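You operate a simulated robot arm through the tools that you are given. There is no shell and no other tool. Be economical: measure what you need, move in short steps, check, and stop when the job is done.

Carry out the task below with a simulated robot arm. There is one attempt and no reset: what you move stays moved.

TASK
Wind 4 m of lace on the yellow spool and hang it back in the rack.
Fine: Set the length dial, press START once, and wait till the winder stops.

The check looks at the end state, three seconds after you hand in, the way a careful person would. Anything else that was tipped, shoved, dropped, spilled or broken makes it a failure.

THE ROBOT
A 6-joint arm with a two-finger parallel gripper, fixed in place. Base frame: the origin is at the foot of the arm, x ahead of it, y to its left, z up; the work surface is at about z = 860. Units: mm, rad, N and s.
With the tool pointing down near the work surface it reaches from about 360 to 760 mm from the base axis. Its first joint turns from -1.152 to 1.152 rad. Payload 2.45 kg.
The TCP is the grasp point between the finger pads, 24 mm short of the fingertips. In the tool frame z runs along the fingers and y along their closing line. Largest opening 68 mm; finger width 17, thickness 10; the body of the gripper, 40 by 70 mm, starts 41 mm behind the TCP.
Orientation is that of the tool frame in the base frame, as a unit quaternion [x, y, z, w]. With the fingers straight down and closing along the base's y, the tool's x points along the base's -x, its y along +y and its z along -z.

THE INTERFACE
- The arm moves only by the tool drive_tool. Its argument "motion" is a list of rows, each an object (a shift or turn left out is 0, a gripper value left out holds the last) with "linear": the shift along the tool's x, y, z in mm, a list of three; "dr": the turn, a rotation vector about the tool's x, y, z in rad, a list of three. In form: [{"linear": [tx, ty, tz], "dr": [rx, ry, rz]}, ...]. A call has 1 to 12 rows; each row shifts and turns the commanded pose from where the row before left it, along the tool's axes as they then stand. "fingers" is the gripper command, from -1 (shut) to 1 (fully open), values between in proportion, set as the call begins (left out, the last holds). A row lasts 0.2 s, in which the tool goes at most 50 mm and 0.15 rad; a call with a longer step from one row to the next is refused whole, and so is a gripper value outside its range. Where a pose cannot be reached the arm comes as near as it can. A force on the tool above 40 N (or 10 N above the force at the start of the call, whichever is more), or a blocked arm, ends the call early, and 0.2 s more pass. Each finger travels about 108 mm/s and halts on what it meets, pressing with about 40 N; the grip force reading is that of the motor and also rises with nothing between the fingers. The clock runs only during rows and for 0.2 s after the last one: add rows that do not move to give the fingers time. It gives the time, the measured TCP pose, the force on the tool (base axes), the opening and the grip force at its end, in the units of the frame above (readings bear some noise), with the torque about the TCP (base axes, N m) and any sound that the robot's microphone picked up, and new pictures: "views" is both (left out), scene, wrist or none.
- Cameras (640 x 400 px; columns grow to the right, rows downward): "scene" is fixed at [176, 430.8, 1453.8]; the picture's right is [-0.61, -0.79, 0.00], its down [-0.53, 0.40, -0.75] and it looks along [0.59, -0.45, -0.67] (base axes); focal length 299 px, centre (320, 200). "wrist" rides on the gripper at [84, 11, -75] in the tool frame; the picture's right is [-0.13, 0.99, 0.00], its down [-0.60, -0.08, -0.79] and it looks along [-0.79, -0.10, 0.61] (tool axes); focal length 251 px, centre (320, 200). There is no depth. A picture from a camera that has moved, and an enlarged one, comes with that camera's place and axes in the base frame and with its lens.
- enlarge(camera, box): a new picture of the part [left, top, right, bottom] of that camera's present view, enlarged. It takes no simulated time.
- job_done(): hands the job in; it is judged then, once.

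Go step by step. Nothing tells you positions but the pictures and the camera data: compare them with the known pose of the tool, close in by small moves and look again before you grip or let go. The budget is 120 turns and 200 pictures, counting those below and the enlarged ones. Unless the task says otherwise, let go and move clear before handing in, and close with one line.

The tools are called as name(argument=value, ...) on one line, values as JSON. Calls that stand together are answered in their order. drive_tool: Moves the arm, as the interface text tells. Its arguments: {"type":"object","properties":{"motion":{"type":"array"},"fingers":{"type":"number"},"views":{"type":"string","enum":["both","scene","wrist","none"]}},"required":["motion"]} The other tools are called the same way: enlarge (camera, box) takes an enlarged picture of a part of a camera's view; job_done () hands the job in.

At the start:

```text
time: 0.0
tool_pos: [472.2, 47.6, 1214.7]
orientation: [0.001, 1.0, 0.0, 0.001]
contact_force: [-0.6, 0.5, -0.4]
ft_torque: [-0.01, 0.05, -0.02]
width: 67.9
grip_force: 0.1
```

scene: 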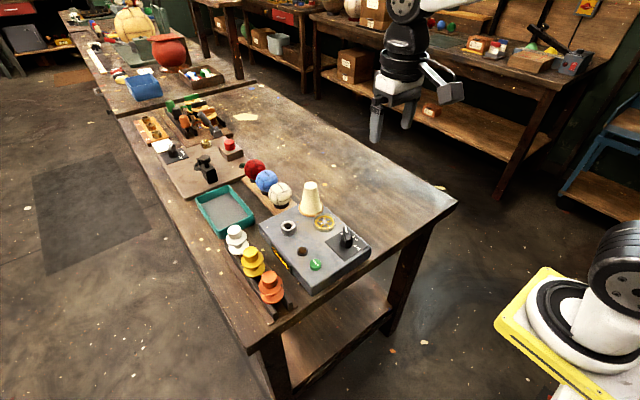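
wrist: 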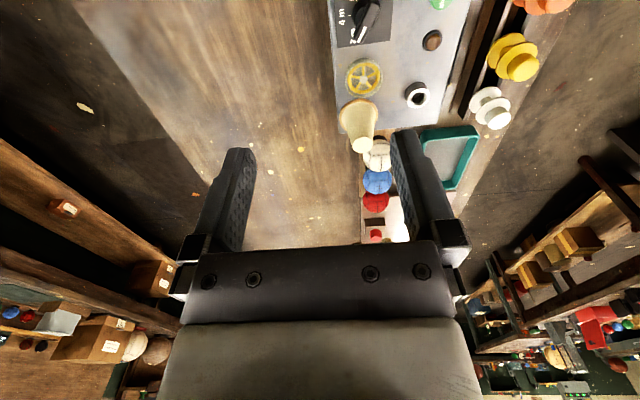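

I see a winder box with a dial, START button and a rack with white, yellow and orange spools. I'll take enlarged views first.

enlarge(camera="scene", box=[210, 170, 390, 310])

enlarge(camera="wrist", box=[320, 0, 580, 160])

```text
2.86 times, centred on (300, 240) of scene
camera zoom: at [176.0, 430.8, 1453.8], right [-0.61, -0.79, 0.0], down [-0.53, 0.4, -0.75], along [0.59, -0.45, -0.67], focal length 854 px, centre (377, 86)
```

zoom: 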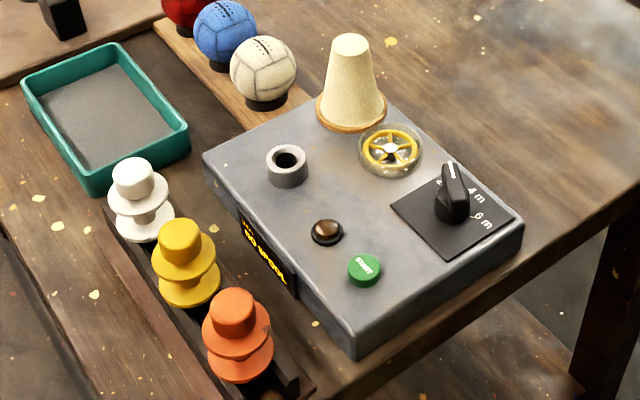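

```text
2.46 times, centred on (450, 80) of wrist
camera zoom: at [387.5, 59.4, 1288.2], right [0.13, 0.99, 0.0], down [0.6, -0.08, 0.79], along [0.79, -0.1, -0.61], focal length 619 px, centre (0, 495)
```

zoom: 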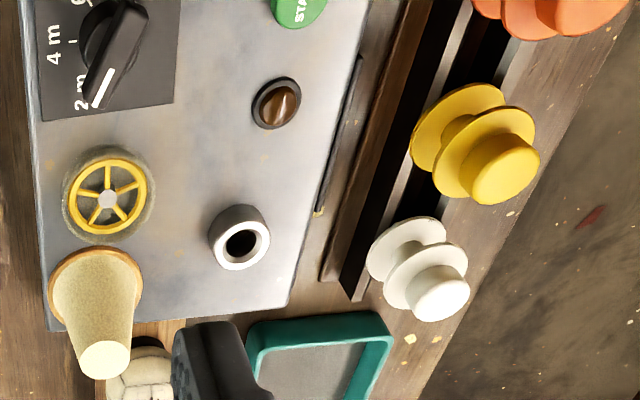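

I place the dial near (501,105), START near (499,195), the spindle socket near (622,186), and the yellow spool near (578,310). I'll move above the dial to look closer.

drive_tool(motion=[{"linear": [-2, 14, 40]}, {"linear": [-2, 14, 40]}, {"linear": [-2, 14, 40]}, {"linear": [-2, 15, 40]}, {"linear": [0, 0, 0]}])

```text
time: 1.2
tool_pos: [482.6, 106.3, 1054.3]
orientation: [0.0, 1.0, 0.0, 0.0]
contact_force: [0.5, -0.1, 0.7]
ft_torque: [-0.03, 0.01, 0.0]
width: 67.9
grip_force: 0.1
camera wrist: at [397.3, 117.8, 1128.8], right [0.13, 0.99, 0.0], down [0.6, -0.08, 0.79], along [0.79, -0.1, -0.61], focal length 251 px, centre (320, 200)
```

scene: 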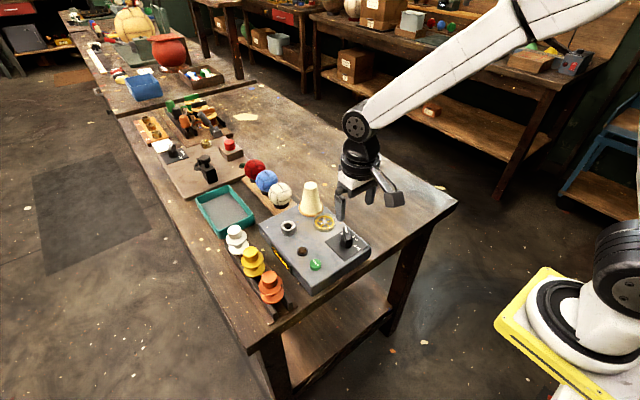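
wrist: 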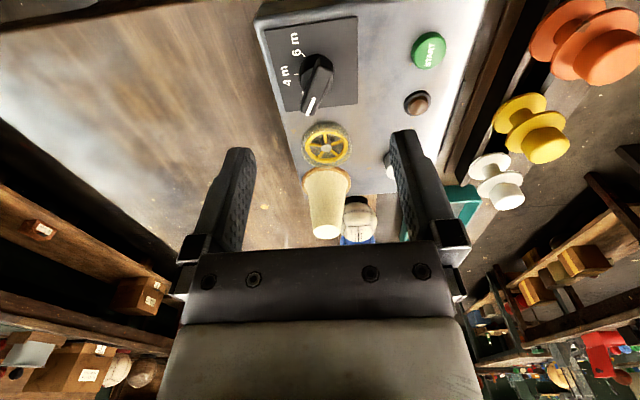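

enlarge(camera="wrist", box=[250, 0, 450, 125])

enlarge(camera="wrist", box=[440, 0, 640, 220])

enlarge(camera="scene", box=[220, 210, 310, 320])

enlarge(camera="scene", box=[290, 210, 380, 280])

```text
3.20 times, centred on (350, 62) of wrist
camera zoom: at [397.3, 117.8, 1128.8], right [0.13, 0.99, 0.0], down [0.6, -0.08, 0.79], along [0.79, -0.1, -0.61], focal length 805 px, centre (224, 640)
```

zoom: 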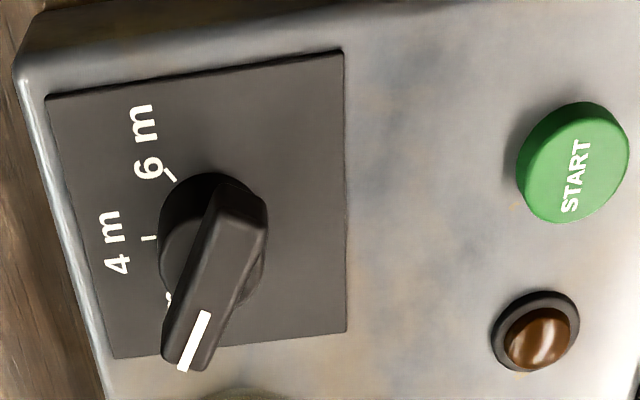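

```text
1.82 times, centred on (540, 110) of wrist
camera zoom: at [397.3, 117.8, 1128.8], right [0.13, 0.99, 0.0], down [0.6, -0.08, 0.79], along [0.79, -0.1, -0.61], focal length 457 px, centre (-80, 364)
```

zoom: 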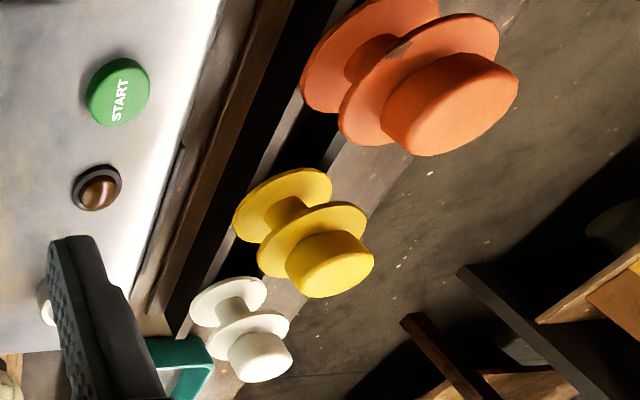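

```text
3.64 times, centred on (265, 265) of scene
camera zoom: at [176.0, 430.8, 1453.8], right [-0.61, -0.79, 0.0], down [-0.53, 0.4, -0.75], along [0.59, -0.45, -0.67], focal length 1086 px, centre (520, -36)
```

zoom: 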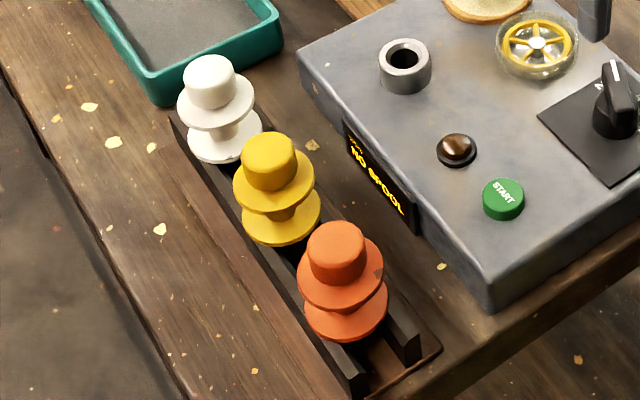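

```text
5.71 times, centred on (335, 245) of scene
camera zoom: at [176.0, 430.8, 1453.8], right [-0.61, -0.79, 0.0], down [-0.53, 0.4, -0.75], along [0.59, -0.45, -0.67], focal length 1707 px, centre (234, -57)
```

zoom: 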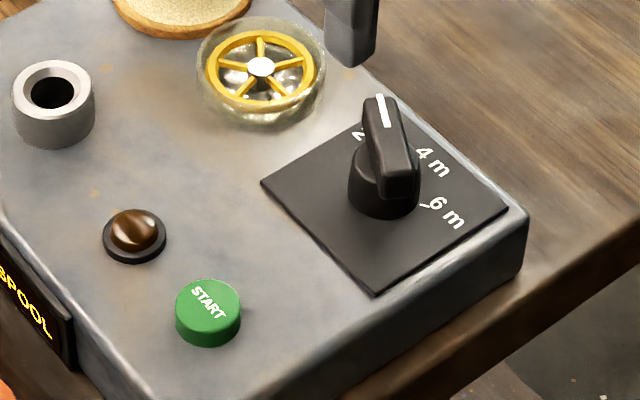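

The pointer is at 2 m, about -25° in the base frame, with the knob near (504,101) and its top near z 935. I'll align the fingers across the knob bar and look from above it.

drive_tool(motion=[{"linear": [-21.4, -5.3, 0]}, {"linear": [0, 0, 35], "dr": [0, 0, 0.145]}, {"linear": [0, 0, 35], "dr": [0, 0, 0.145]}, {"dr": [0, 0, 0.145]}, {"linear": [0, 0, 0]}])

enlarge(camera="wrist", box=[200, 60, 440, 210])

enlarge(camera="scene", box=[290, 170, 410, 280])

```text
time: 2.4
tool_pos: [502.1, 99.9, 984.5]
orientation: [0.217, 0.976, 0.0, 0.0]
contact_force: [0.5, 0.8, 0.6]
ft_torque: [-0.01, 0.03, 0.04]
width: 67.8
grip_force: 0.1
camera wrist: at [429.6, 145.4, 1058.8], right [0.54, 0.84, 0.0], down [0.51, -0.33, 0.79], along [0.67, -0.43, -0.61], focal length 251 px, centre (320, 200)
```

scene: 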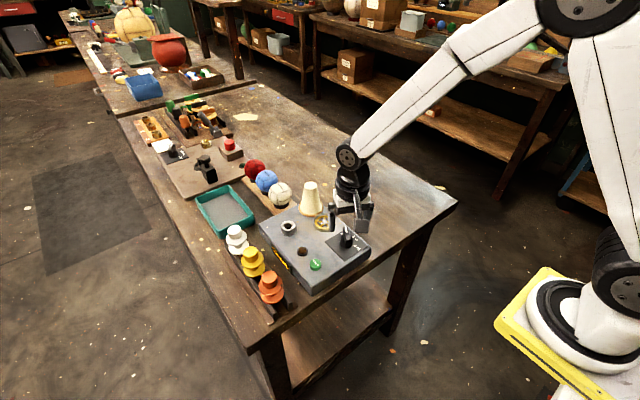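
wrist: 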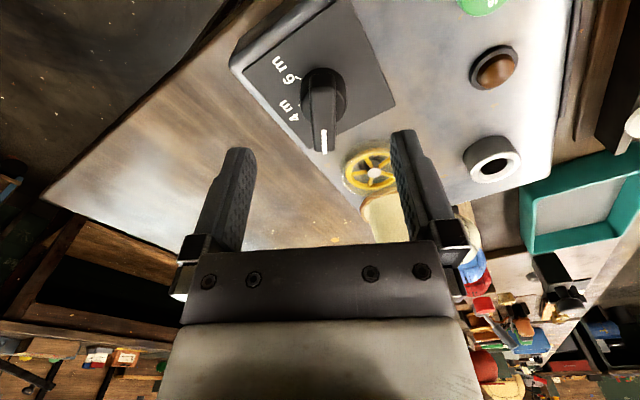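

```text
2.67 times, centred on (320, 135) of wrist
camera zoom: at [429.6, 145.4, 1058.8], right [0.54, 0.84, 0.0], down [0.51, -0.33, 0.79], along [0.67, -0.43, -0.61], focal length 670 px, centre (320, 373)
```

zoom: 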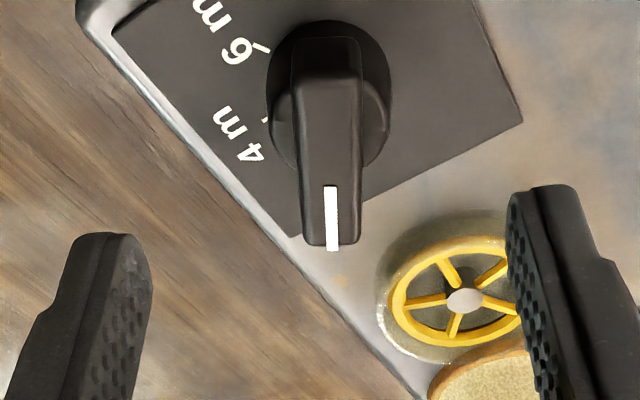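

```text
3.64 times, centred on (350, 225) of scene
camera zoom: at [176.0, 430.8, 1453.8], right [-0.61, -0.79, 0.0], down [-0.53, 0.4, -0.75], along [0.59, -0.45, -0.67], focal length 1086 px, centre (211, 109)
```

zoom: 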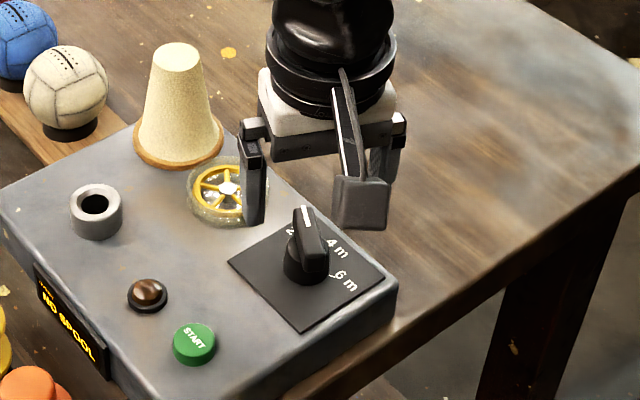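

The plate is axis-aligned and centred near (507,98.5). Its ticks are 60° apart, so 4 m points along -y. I'll finish aligning and lower around the knob.

drive_tool(motion=[{"linear": [-5, 0.8, 0]}, {"dr": [0, 0, 0.086], "linear": [0, 0, 15]}, {"linear": [0, 0, 15]}, {"linear": [0, 0, 14.5]}, {"linear": [0, 0, 0]}])

enlarge(camera="wrist", box=[200, 60, 440, 210])

enlarge(camera="scene", box=[290, 180, 390, 280])

```text
time: 3.6
tool_pos: [507.1, 98.3, 939.3]
orientation: [0.258, 0.966, 0.0, 0.0]
contact_force: [0.6, -0.8, 0.8]
ft_torque: [-0.01, -0.01, -0.04]
width: 68.2
grip_force: 0.1
camera wrist: at [438.6, 149.8, 1013.3], right [0.61, 0.8, 0.0], down [0.48, -0.37, 0.79], along [0.63, -0.48, -0.61], focal length 251 px, centre (320, 200)
```

scene: 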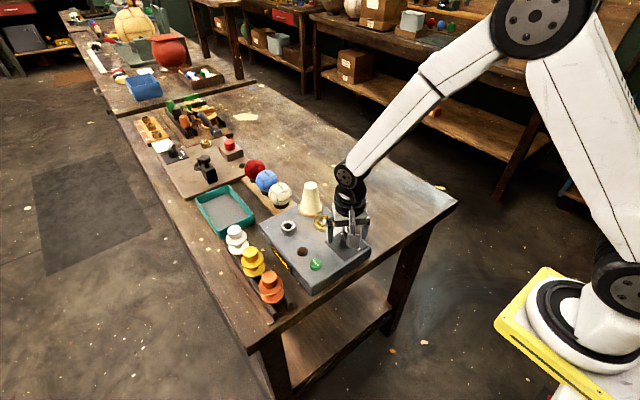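
wrist: 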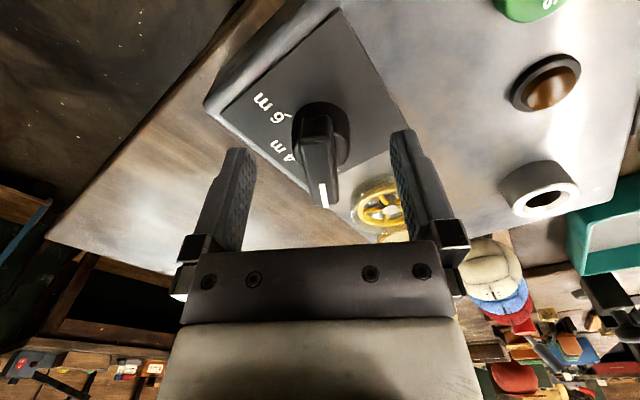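

```text
2.67 times, centred on (320, 135) of wrist
camera zoom: at [438.6, 149.8, 1013.3], right [0.61, 0.8, 0.0], down [0.48, -0.37, 0.79], along [0.63, -0.48, -0.61], focal length 670 px, centre (320, 373)
```

zoom: 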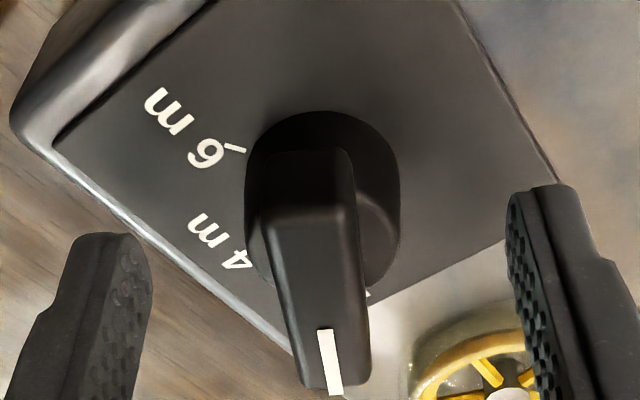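

```text
4.00 times, centred on (340, 230) of scene
camera zoom: at [176.0, 430.8, 1453.8], right [-0.61, -0.79, 0.0], down [-0.53, 0.4, -0.75], along [0.59, -0.45, -0.67], focal length 1195 px, centre (240, 80)
```

zoom: 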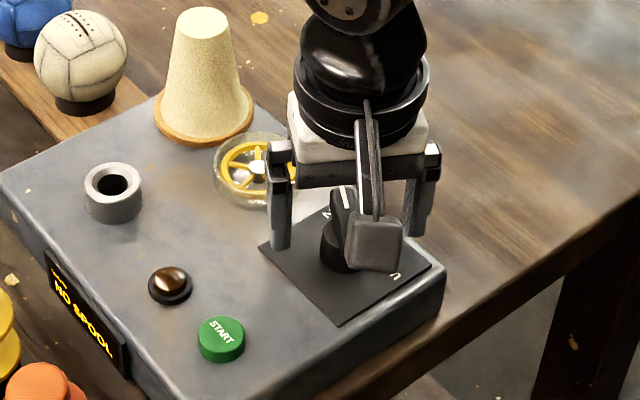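

The bar is centred between the fingers, so I'll lower a touch and grip it.

drive_tool(motion=[{"linear": [0, 0, 3]}, {"linear": [0, 0, 0]}], views="none")

drive_tool(motion=[{"linear": [0, 0, 0]}, {"linear": [0, 0, 0]}, {"linear": [0, 0, 0]}], fingers=-1)

enlarge(camera="wrist", box=[200, 60, 440, 210])

```text
time: 4.2
tool_pos: [507.8, 97.7, 936.2]
orientation: [0.258, 0.966, 0.0, -0.001]
contact_force: [-0.4, 0.9, 0.3]
ft_torque: [-0.02, 0.01, -0.03]
width: 67.8
grip_force: 0.1
```

```text
time: 5.0
tool_pos: [508.0, 98.3, 936.8]
orientation: [0.258, 0.966, 0.001, 0.001]
contact_force: [3.8, 7.9, -5.8]
ft_torque: [0.22, -0.25, -0.03]
width: 28.4
grip_force: 42.7
camera wrist: at [438.9, 150.4, 1010.6], right [0.61, 0.8, 0.0], down [0.48, -0.37, 0.79], along [0.63, -0.48, -0.61], focal length 251 px, centre (320, 200)
```

scene: 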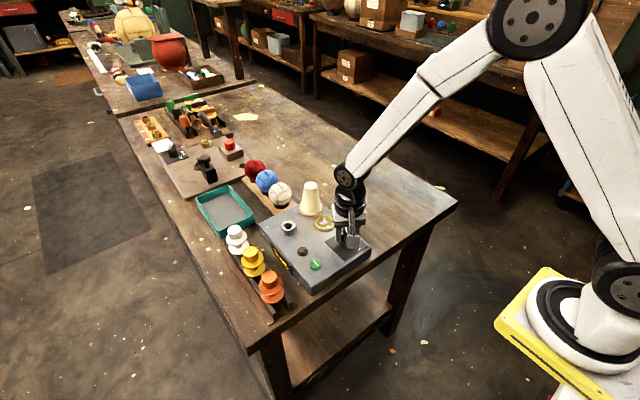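
wrist: 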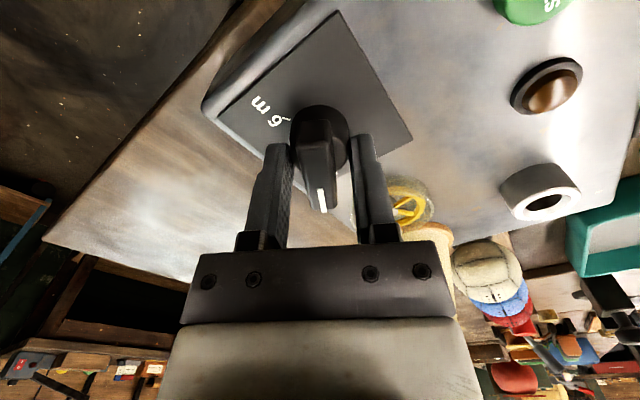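

```text
2.67 times, centred on (320, 135) of wrist
camera zoom: at [438.9, 150.4, 1010.6], right [0.61, 0.8, 0.0], down [0.48, -0.37, 0.79], along [0.63, -0.48, -0.61], focal length 670 px, centre (320, 373)
```

zoom: 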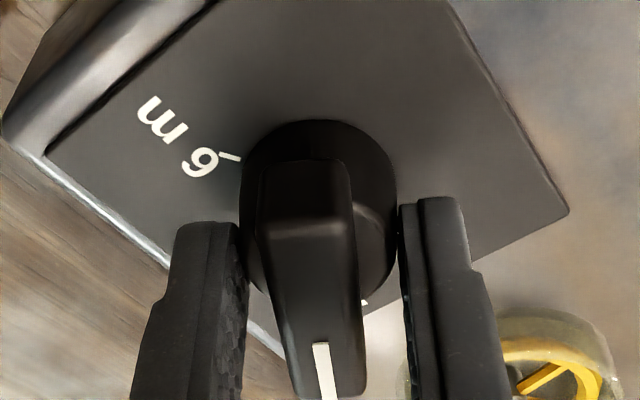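

The fingers closed on the round skirt (28 mm), not the bar. I'll open, rise 10 mm and grip again.

drive_tool(motion=[{"linear": [0, 0, 0]}, {"linear": [0, 0, -10]}, {"linear": [0, 0, 0]}], fingers=0.5, views="none")

drive_tool(motion=[{"linear": [0, 0, 0]}, {"linear": [0, 0, 0]}, {"linear": [0, 0, 0]}], fingers=-1, views="wrist")

enlarge(camera="wrist", box=[200, 60, 440, 210])

```text
time: 5.8
tool_pos: [506.3, 98.4, 946.9]
orientation: [0.258, 0.966, 0.0, 0.0]
contact_force: [-0.3, -0.7, 0.8]
ft_torque: [-0.02, 0.02, 0.0]
width: 50.9
grip_force: 0.1
```

```text
time: 6.6
tool_pos: [506.7, 98.2, 948.6]
orientation: [0.258, 0.966, 0.0, 0.001]
contact_force: [3.1, 9.1, -3.6]
ft_torque: [0.2, -0.19, -0.02]
width: 27.3
grip_force: 41.8
camera wrist: at [438.4, 150.6, 1021.2], right [0.61, 0.8, 0.0], down [0.48, -0.37, 0.79], along [0.63, -0.48, -0.61], focal length 251 px, centre (320, 200)
```

wrist: 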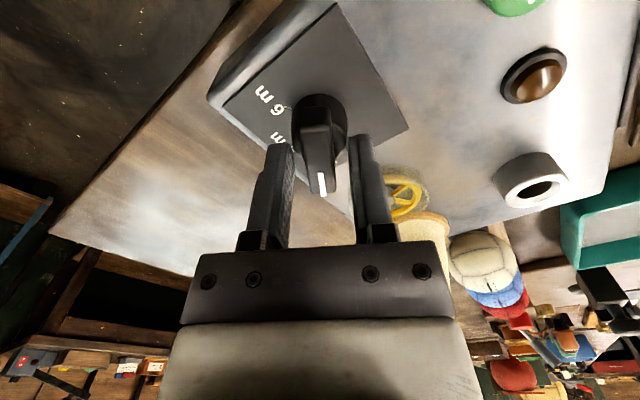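

```text
2.67 times, centred on (320, 135) of wrist
camera zoom: at [438.4, 150.6, 1021.2], right [0.61, 0.8, 0.0], down [0.48, -0.37, 0.79], along [0.63, -0.48, -0.61], focal length 670 px, centre (320, 373)
```

zoom: 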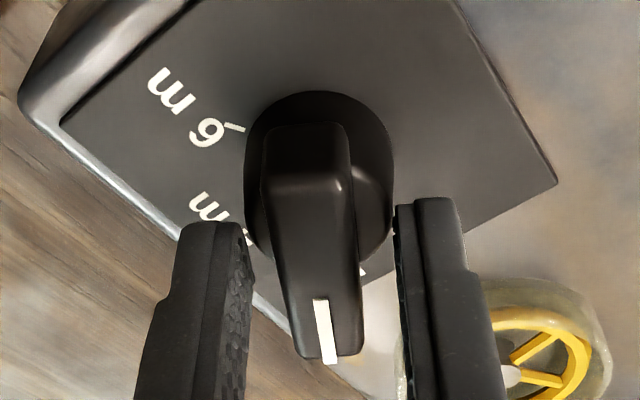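

Still on the tapered skirt, so I'll rise another 7 mm.

drive_tool(motion=[{"linear": [0, 0, 0]}, {"linear": [0, 0, -6]}, {"linear": [0, 0, 0]}], fingers=0.3, views="none")

drive_tool(motion=[{"linear": [0, 0, 0]}, {"linear": [0, 0, 0]}, {"linear": [0, 0, 0]}], fingers=-1, views="wrist")

enlarge(camera="wrist", box=[200, 60, 440, 210])

```text
time: 7.4
tool_pos: [507.0, 99.5, 954.0]
orientation: [0.258, 0.966, 0.0, -0.001]
contact_force: [0.5, 0.2, 0.0]
ft_torque: [0.03, 0.05, -0.02]
width: 44.0
grip_force: 0.1
```

```text
time: 8.2
tool_pos: [506.1, 98.6, 953.5]
orientation: [0.258, 0.966, 0.0, 0.001]
contact_force: [1.2, 5.0, -1.4]
ft_torque: [0.07, -0.01, -0.06]
width: 14.2
grip_force: 33.3
camera wrist: at [438.7, 150.6, 1027.6], right [0.61, 0.8, 0.0], down [0.48, -0.37, 0.79], along [0.63, -0.48, -0.61], focal length 251 px, centre (320, 200)
```

wrist: 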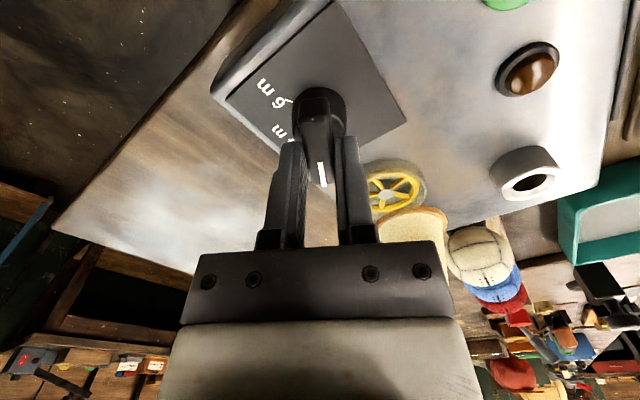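

```text
2.67 times, centred on (320, 135) of wrist
camera zoom: at [438.7, 150.6, 1027.6], right [0.61, 0.8, 0.0], down [0.48, -0.37, 0.79], along [0.63, -0.48, -0.61], focal length 670 px, centre (320, 373)
```

zoom: 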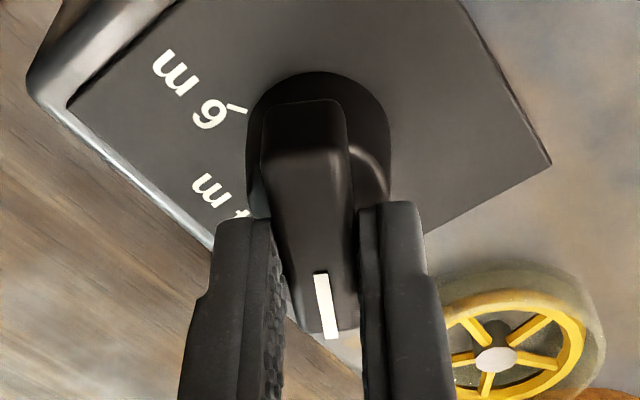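

Now the bar is gripped (14 mm). I'll turn it 60°.

drive_tool(motion=[{"dr": [0, 0, 0.1]}, {"dr": [0, 0, 0.1]}, {"dr": [0, 0, 0.1]}, {"dr": [0, 0, 0.1]}, {"dr": [0, 0, 0.1]}, {"dr": [0, 0, 0.1]}, {"dr": [0, 0, 0.1]}, {"dr": [0, 0, 0.1]}, {"dr": [0, 0, 0.1]}, {"dr": [0, 0, 0.1]}, {"dr": [0, 0, 0.047]}, {"linear": [0, 0, 0]}])

enlarge(camera="wrist", box=[200, 60, 440, 210])

```text
time: 10.8
tool_pos: [505.7, 97.5, 952.3]
orientation: [0.707, 0.707, -0.003, -0.001]
contact_force: [-21.8, -9.3, 22.1]
ft_torque: [0.3, 0.24, 0.07]
width: 14.1
grip_force: 34.0
camera wrist: at [515.2, 182.3, 1026.1], right [0.99, -0.13, 0.0], down [-0.07, -0.6, 0.79], along [-0.1, -0.79, -0.61], focal length 251 px, centre (320, 200)
```

scene: 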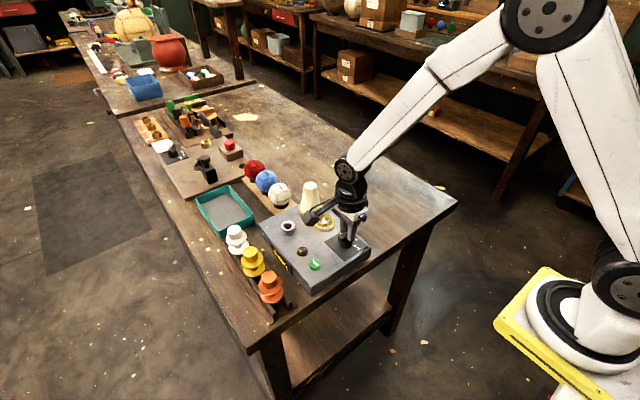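
wrist: 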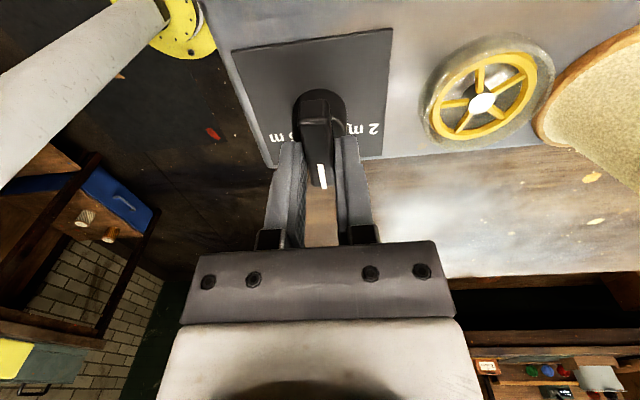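

```text
2.67 times, centred on (320, 135) of wrist
camera zoom: at [515.2, 182.3, 1026.1], right [0.99, -0.13, 0.0], down [-0.07, -0.6, 0.79], along [-0.1, -0.79, -0.61], focal length 670 px, centre (320, 373)
```

zoom: 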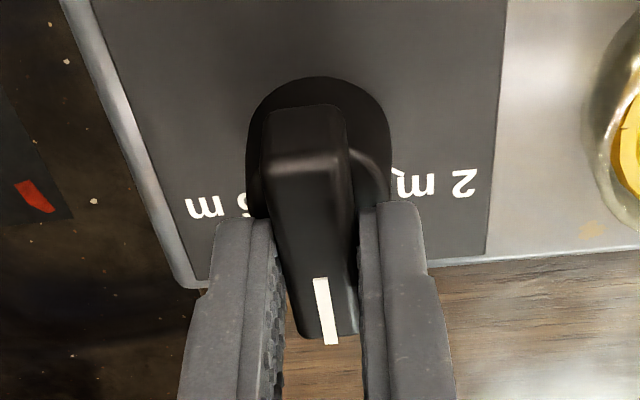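

Knob turned, and by the pose it points along -y. I'll release, rise, and check the pointer.

drive_tool(motion=[{"linear": [0, 0, 0]}, {"linear": [0, 0, 0]}, {"linear": [0, 0, -20]}, {"linear": [30, 0, -30]}, {"linear": [30, 0, -30]}, {"linear": [0, 0, 0]}], fingers=0.3)

enlarge(camera="wrist", box=[200, 0, 440, 150])

enlarge(camera="scene", box=[290, 200, 390, 280])

```text
time: 12.2
tool_pos: [506.6, 156.5, 1031.4]
orientation: [0.706, 0.708, 0.0, 0.0]
contact_force: [0.0, -0.8, -0.3]
ft_torque: [0.03, 0.01, -0.03]
width: 44.1
grip_force: 0.0
camera wrist: at [515.7, 240.3, 1105.9], right [0.99, -0.13, 0.0], down [-0.08, -0.6, 0.79], along [-0.1, -0.79, -0.61], focal length 251 px, centre (320, 200)
```

scene: 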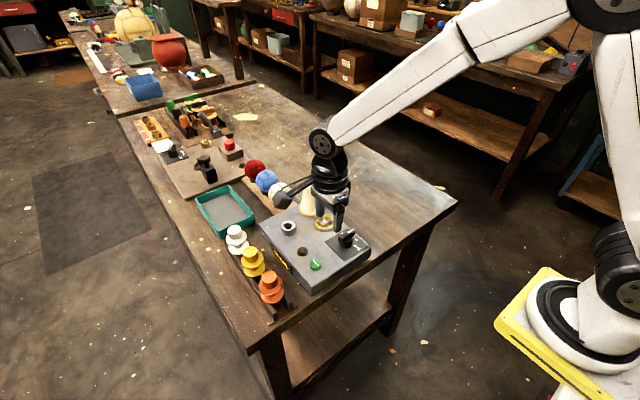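
wrist: 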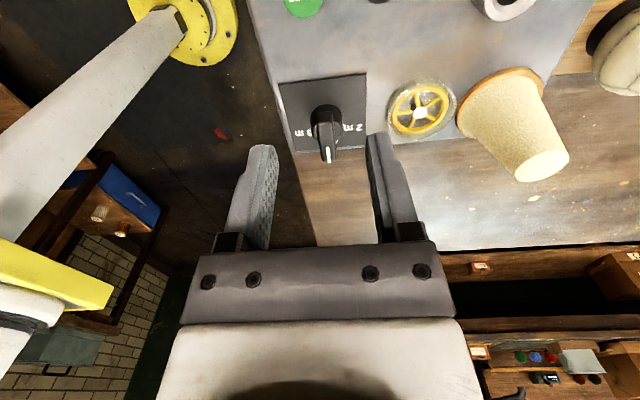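

```text
2.67 times, centred on (320, 75) of wrist
camera zoom: at [515.7, 240.3, 1105.9], right [0.99, -0.13, 0.0], down [-0.08, -0.6, 0.79], along [-0.1, -0.79, -0.61], focal length 670 px, centre (320, 533)
```

zoom: 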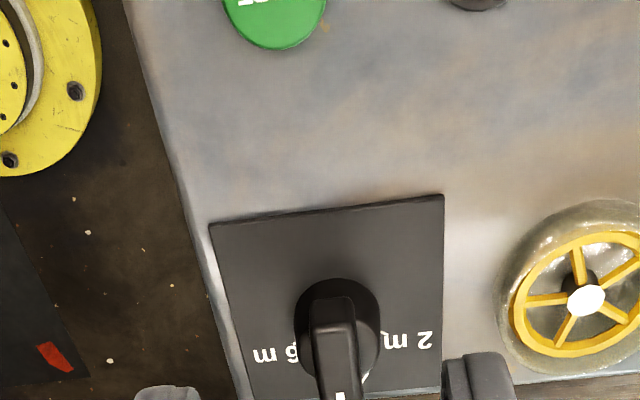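

```text
5.00 times, centred on (340, 240) of scene
camera zoom: at [176.0, 430.9, 1453.8], right [-0.61, -0.79, 0.0], down [-0.53, 0.4, -0.75], along [0.59, -0.45, -0.67], focal length 1494 px, centre (220, 0)
```

zoom: 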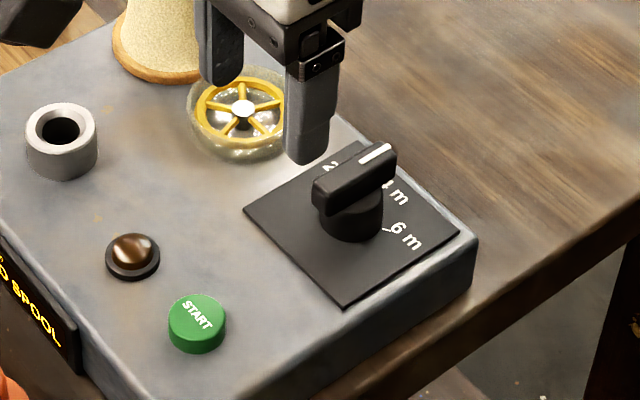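

The dial points at 4 m. I'll rotate the tool back and look at the spool rack.

drive_tool(motion=[{"linear": [0, 0, -5], "dr": [0, 0, -0.1428]}, {"linear": [0, 0, -5], "dr": [0, 0, -0.1428]}, {"linear": [0, 0, -5], "dr": [0, 0, -0.1428]}, {"linear": [0, 0, -5], "dr": [0, 0, -0.1428]}, {"linear": [0, 0, -5], "dr": [0, 0, -0.1428]}, {"linear": [0, 0, -5], "dr": [0, 0, -0.1428]}, {"linear": [0, 0, -5], "dr": [0, 0, -0.1428]}, {"linear": [0, 0, -5], "dr": [0, 0, -0.1428]}, {"linear": [0, 0, -5], "dr": [0, 0, -0.1428]}, {"linear": [0, 0, -5], "dr": [0, 0, -0.1428]}, {"dr": [0, 0, -0.1428]}], views="none")

drive_tool(motion=[{"linear": [-10, 40, 0]}, {"linear": [-10, 40, 0]}, {"linear": [-10, 40, 0]}, {"linear": [0, 33, 0]}, {"linear": [0, 0, 0]}], fingers=1)

enlarge(camera="wrist", box=[200, 0, 440, 150])

```text
time: 14.6
tool_pos: [506.6, 157.9, 1082.2]
orientation: [-0.003, 1.0, 0.001, -0.001]
contact_force: [-0.7, -0.4, 0.2]
ft_torque: [0.02, 0.01, -0.02]
width: 44.1
grip_force: 0.0
```

```text
time: 15.8
tool_pos: [537.7, 311.8, 1083.0]
orientation: [-0.001, 1.0, 0.0, 0.0]
contact_force: [-0.2, -0.1, 0.2]
ft_torque: [-0.02, 0.03, 0.01]
width: 68.0
grip_force: 0.0
camera wrist: at [452.7, 323.0, 1157.5], right [0.13, 0.99, 0.0], down [0.6, -0.08, 0.79], along [0.79, -0.1, -0.61], focal length 251 px, centre (320, 200)
```

scene: 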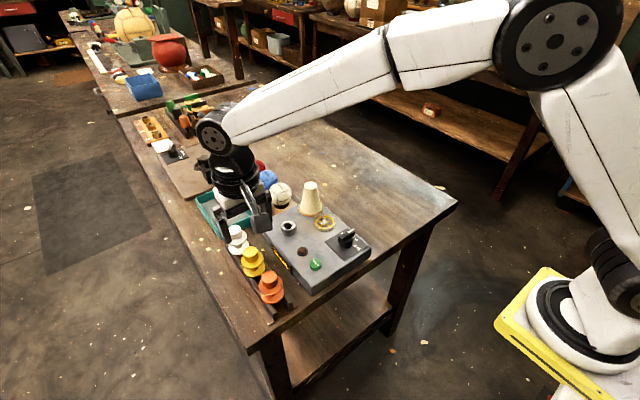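
wrist: 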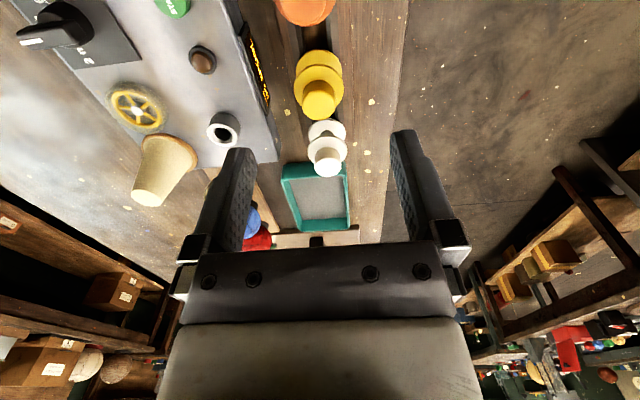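

```text
2.67 times, centred on (320, 75) of wrist
camera zoom: at [452.7, 323.0, 1157.5], right [0.13, 0.99, 0.0], down [0.6, -0.08, 0.79], along [0.79, -0.1, -0.61], focal length 670 px, centre (320, 533)
```

zoom: 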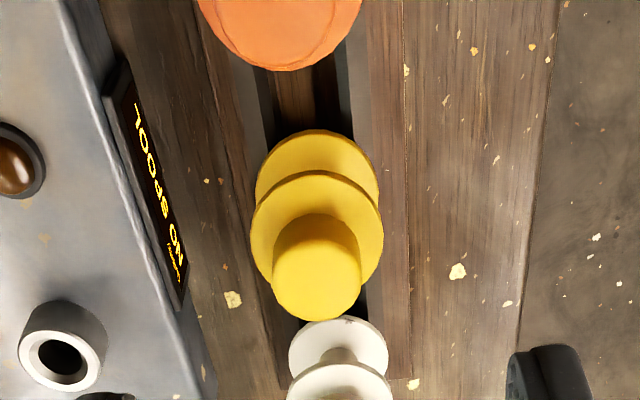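

The yellow spool axis sits at about (581,306), with its top knob about 30 mm across and reaching z 950. I'll approach above it.

drive_tool(motion=[{"linear": [-21.6, -2.9, 0]}, {"linear": [-21.6, -2.9, 30]}, {"linear": [0, 0, 30]}, {"linear": [0, 0, 23]}, {"linear": [0, 0, 0]}])

enlarge(camera="wrist", box=[200, 60, 440, 210])

enlarge(camera="scene", box=[200, 200, 310, 310])

```text
time: 17.0
tool_pos: [580.5, 305.8, 998.2]
orientation: [-0.001, 1.0, 0.0, 0.0]
contact_force: [-0.7, -0.2, 0.6]
ft_torque: [-0.02, 0.0, -0.01]
width: 67.6
grip_force: 0.0
camera wrist: at [495.2, 317.5, 1072.9], right [0.13, 0.99, 0.0], down [0.6, -0.08, 0.79], along [0.79, -0.1, -0.61], focal length 251 px, centre (320, 200)
```

scene: 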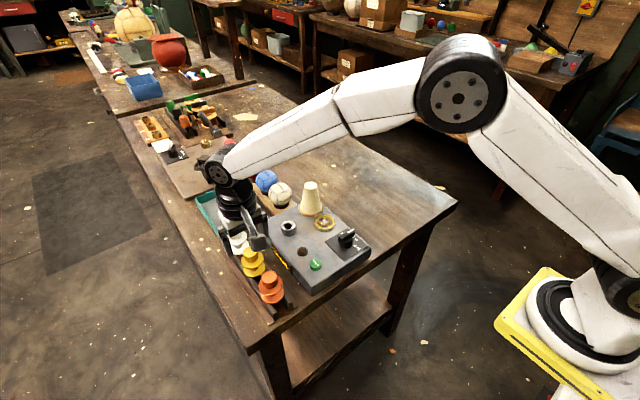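
wrist: 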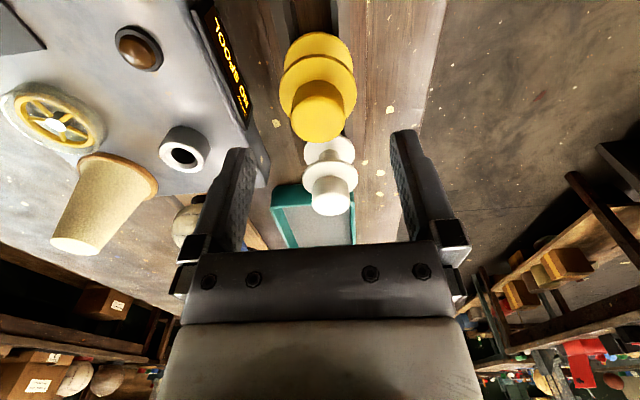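

```text
2.67 times, centred on (320, 135) of wrist
camera zoom: at [495.2, 317.5, 1072.9], right [0.13, 0.99, 0.0], down [0.6, -0.08, 0.79], along [0.79, -0.1, -0.61], focal length 670 px, centre (320, 373)
```

zoom: 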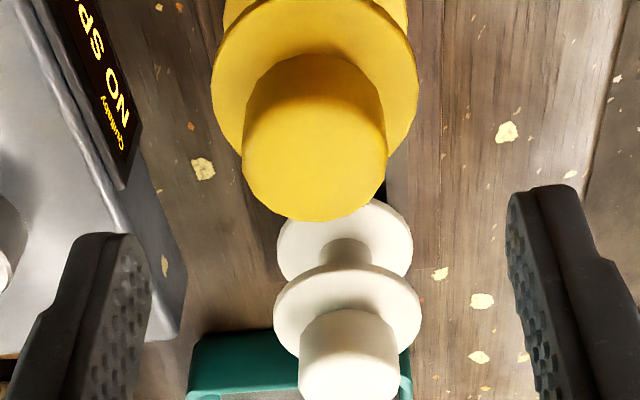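

```text
3.64 times, centred on (255, 255) of scene
camera zoom: at [176.0, 430.8, 1453.8], right [-0.61, -0.79, 0.0], down [-0.53, 0.4, -0.75], along [0.59, -0.45, -0.67], focal length 1086 px, centre (556, 0)
```

zoom: 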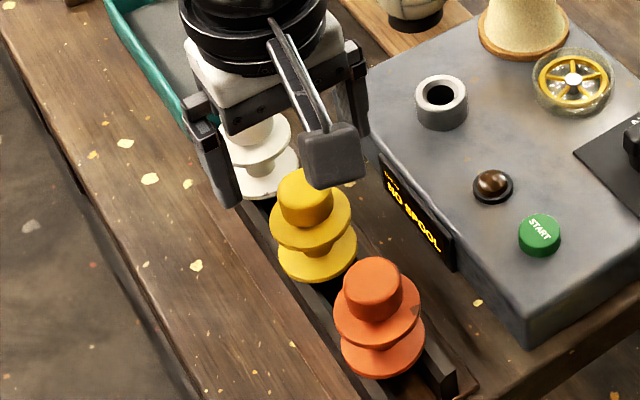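

Aligned; descending over the knob.

drive_tool(motion=[{"linear": [0, 0, 20]}, {"linear": [0, 0, 20]}, {"linear": [0, 0, 8]}, {"linear": [0, 0, 0]}])

enlarge(camera="wrist", box=[200, 60, 440, 210])

enlarge(camera="scene", box=[200, 200, 310, 310])

```text
time: 18.0
tool_pos: [580.1, 306.2, 950.3]
orientation: [-0.001, 1.0, 0.0, 0.0]
contact_force: [0.4, 0.2, 0.1]
ft_torque: [-0.02, -0.01, 0.03]
width: 68.2
grip_force: 0.1
camera wrist: at [494.9, 318.0, 1024.1], right [0.13, 0.99, 0.0], down [0.6, -0.08, 0.79], along [0.79, -0.1, -0.61], focal length 251 px, centre (320, 200)
```

scene: 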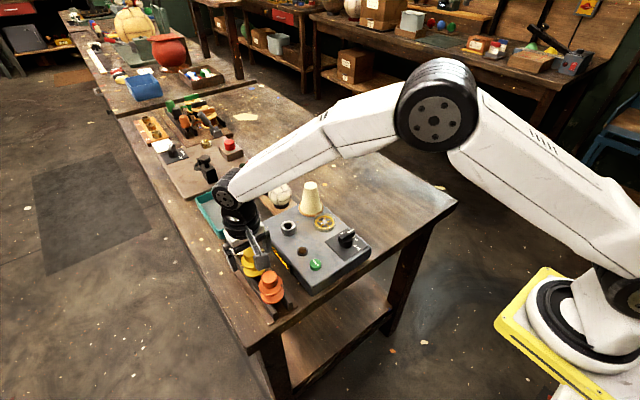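
wrist: 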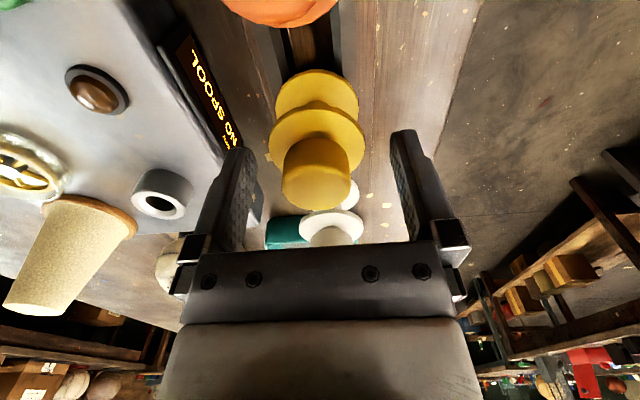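

```text
2.67 times, centred on (320, 135) of wrist
camera zoom: at [494.9, 318.0, 1024.1], right [0.13, 0.99, 0.0], down [0.6, -0.08, 0.79], along [0.79, -0.1, -0.61], focal length 670 px, centre (320, 373)
```

zoom: 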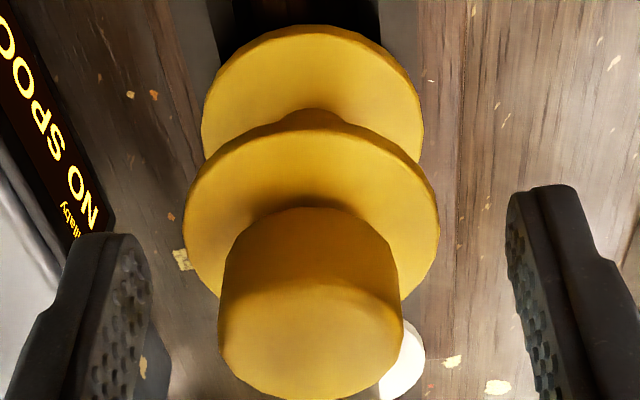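

```text
3.64 times, centred on (255, 255) of scene
camera zoom: at [176.0, 430.8, 1453.8], right [-0.61, -0.79, 0.0], down [-0.53, 0.4, -0.75], along [0.59, -0.45, -0.67], focal length 1086 px, centre (556, 0)
```

zoom: 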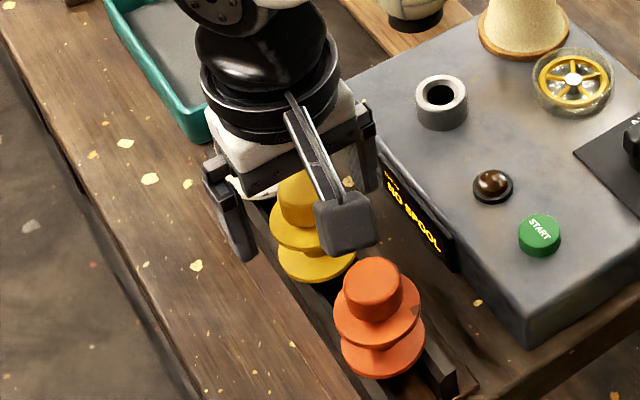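

Knob is between the pads; gripping.

drive_tool(motion=[{"linear": [0, 0, 2]}, {"linear": [0, 0, 0]}, {"linear": [0, 0, 0]}], fingers=-1, views="none")

drive_tool(motion=[{"linear": [0, 0, -8]}, {"linear": [0, 0, -8]}, {"linear": [0, 0, 0]}])

enlarge(camera="scene", box=[200, 200, 310, 310])

```text
time: 18.8
tool_pos: [580.3, 307.2, 949.1]
orientation: [0.0, 1.0, 0.001, 0.0]
contact_force: [-0.6, -0.9, 12.6]
ft_torque: [-0.14, 0.11, 0.0]
width: 45.6
grip_force: 39.8
```

```text
time: 19.6
tool_pos: [579.7, 306.2, 964.9]
orientation: [-0.001, 1.0, 0.001, 0.0]
contact_force: [0.0, -0.4, -0.6]
ft_torque: [-0.03, 0.02, 0.01]
width: 45.5
grip_force: 40.1
camera wrist: at [493.9, 317.5, 1039.2], right [0.13, 0.99, 0.0], down [0.6, -0.08, 0.79], along [0.79, -0.1, -0.61], focal length 251 px, centre (320, 200)
```

scene: 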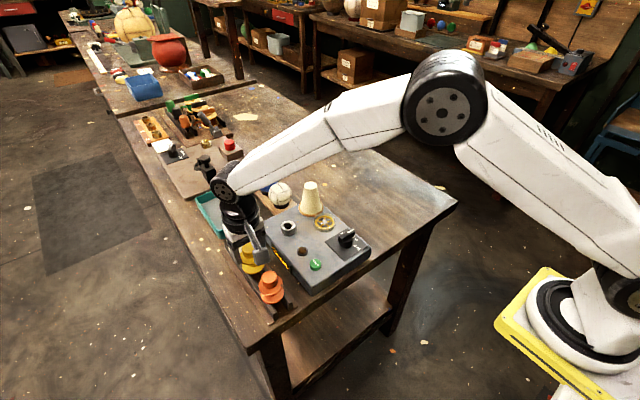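
wrist: 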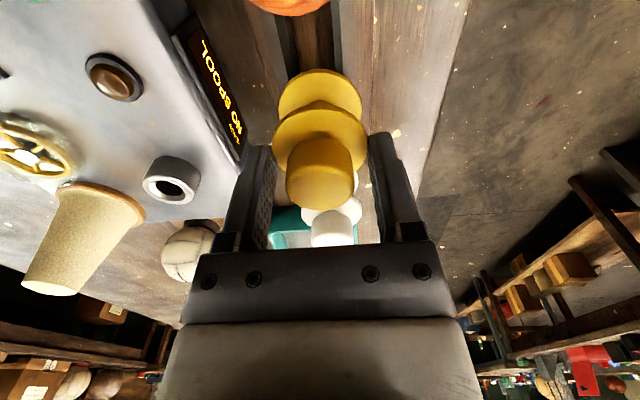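

```text
3.64 times, centred on (255, 255) of scene
camera zoom: at [176.0, 430.8, 1453.8], right [-0.61, -0.79, 0.0], down [-0.53, 0.4, -0.75], along [0.59, -0.45, -0.67], focal length 1086 px, centre (556, 0)
```

zoom: 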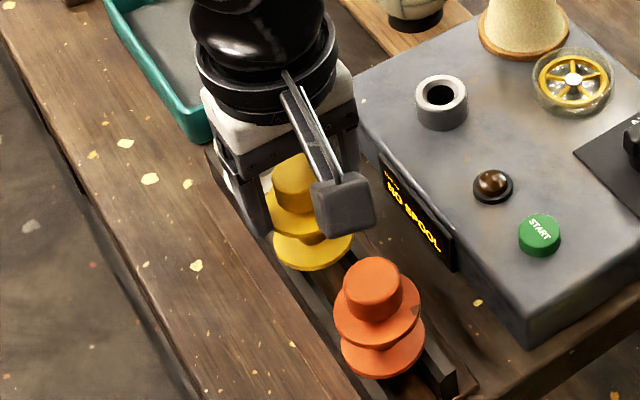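

The fingers are holding the upper flange rim (45 mm) rather than the knob. I'll set it back down and regrip higher.

drive_tool(motion=[{"linear": [0, 0, 8]}, {"linear": [0, 0, 6.5]}, {"linear": [0, 0, 0]}], views="none")

drive_tool(motion=[{"linear": [0, 0, 0]}, {"linear": [0, 0, 0]}, {"linear": [0, 0, -8]}, {"linear": [0, 0, 0]}], fingers=0.7, views="wrist")

enlarge(camera="wrist", box=[200, 60, 440, 210])

enlarge(camera="scene", box=[200, 200, 310, 310])

```text
time: 20.4
tool_pos: [579.9, 305.4, 949.9]
orientation: [-0.001, 1.0, 0.0, 0.0]
contact_force: [0.4, 0.4, -1.8]
ft_torque: [0.0, 0.02, 0.0]
width: 45.5
grip_force: 40.3
```

```text
time: 21.4
tool_pos: [578.7, 306.0, 959.9]
orientation: [-0.001, 1.0, 0.0, 0.0]
contact_force: [0.4, 0.1, 0.4]
ft_torque: [0.01, 0.04, 0.02]
width: 58.0
grip_force: 0.0
camera wrist: at [493.7, 317.0, 1033.6], right [0.13, 0.99, 0.0], down [0.6, -0.08, 0.79], along [0.79, -0.1, -0.61], focal length 251 px, centre (320, 200)
```

wrist: 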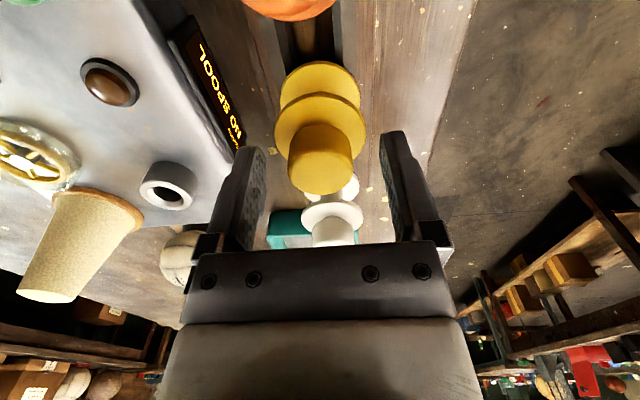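

```text
2.67 times, centred on (320, 135) of wrist
camera zoom: at [493.7, 317.0, 1033.6], right [0.13, 0.99, 0.0], down [0.6, -0.08, 0.79], along [0.79, -0.1, -0.61], focal length 670 px, centre (320, 373)
```

zoom: 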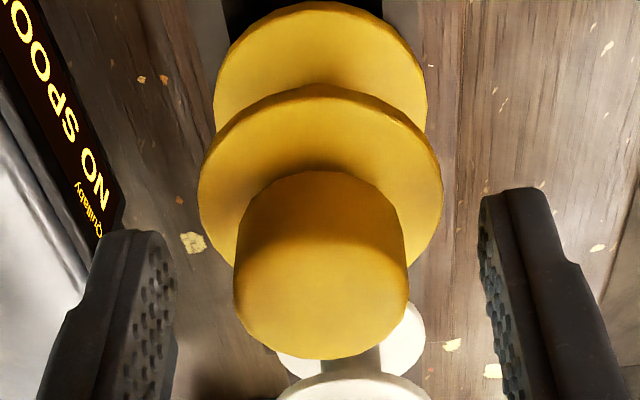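

```text
3.64 times, centred on (255, 255) of scene
camera zoom: at [176.0, 430.8, 1453.8], right [-0.61, -0.79, 0.0], down [-0.53, 0.4, -0.75], along [0.59, -0.45, -0.67], focal length 1086 px, centre (556, 0)
```

zoom: 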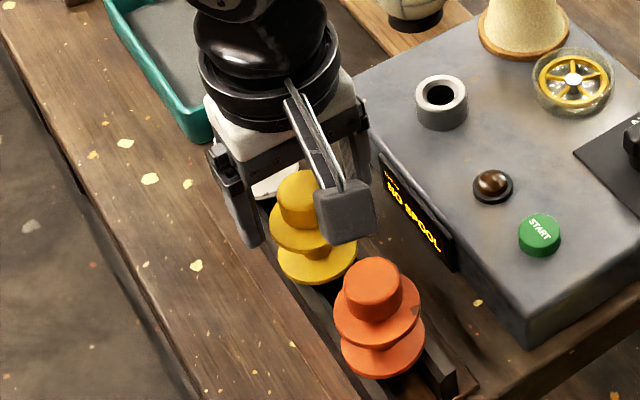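

drive_tool(motion=[{"linear": [-1.5, 0, 1]}, {"linear": [0, 0, 0]}, {"linear": [0, 0, 0]}, {"linear": [0, 0, 0]}], fingers=-1, views="wrist")

enlarge(camera="wrist", box=[200, 60, 440, 210])

```text
time: 22.4
tool_pos: [580.0, 305.5, 958.7]
orientation: [-0.001, 1.0, 0.0, 0.001]
contact_force: [-3.1, 0.6, 8.7]
ft_torque: [-0.08, 0.13, 0.0]
width: 29.5
grip_force: 40.2
camera wrist: at [495.1, 317.0, 1033.0], right [0.13, 0.99, 0.0], down [0.6, -0.08, 0.79], along [0.79, -0.1, -0.61], focal length 251 px, centre (320, 200)
```

wrist: 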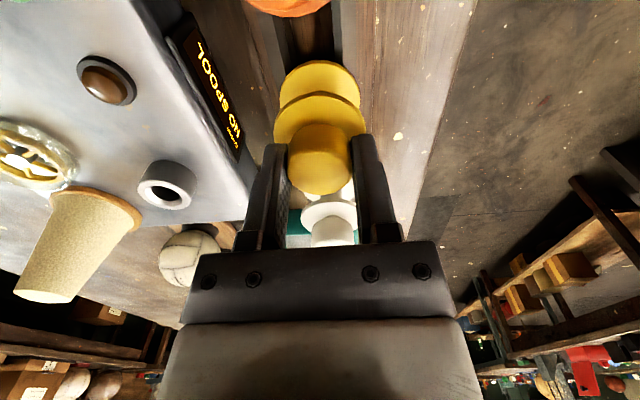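

```text
2.67 times, centred on (320, 135) of wrist
camera zoom: at [495.1, 317.0, 1033.0], right [0.13, 0.99, 0.0], down [0.6, -0.08, 0.79], along [0.79, -0.1, -0.61], focal length 670 px, centre (320, 373)
```

zoom: 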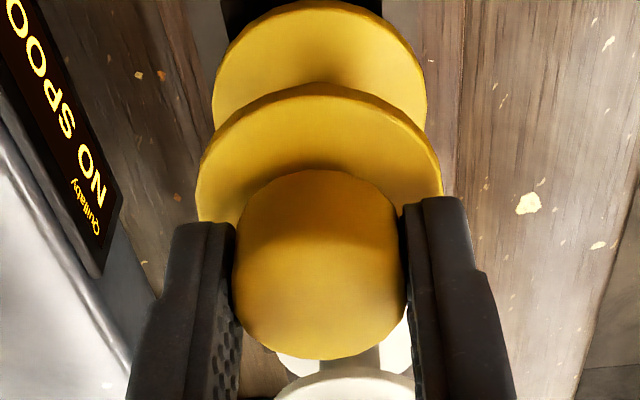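

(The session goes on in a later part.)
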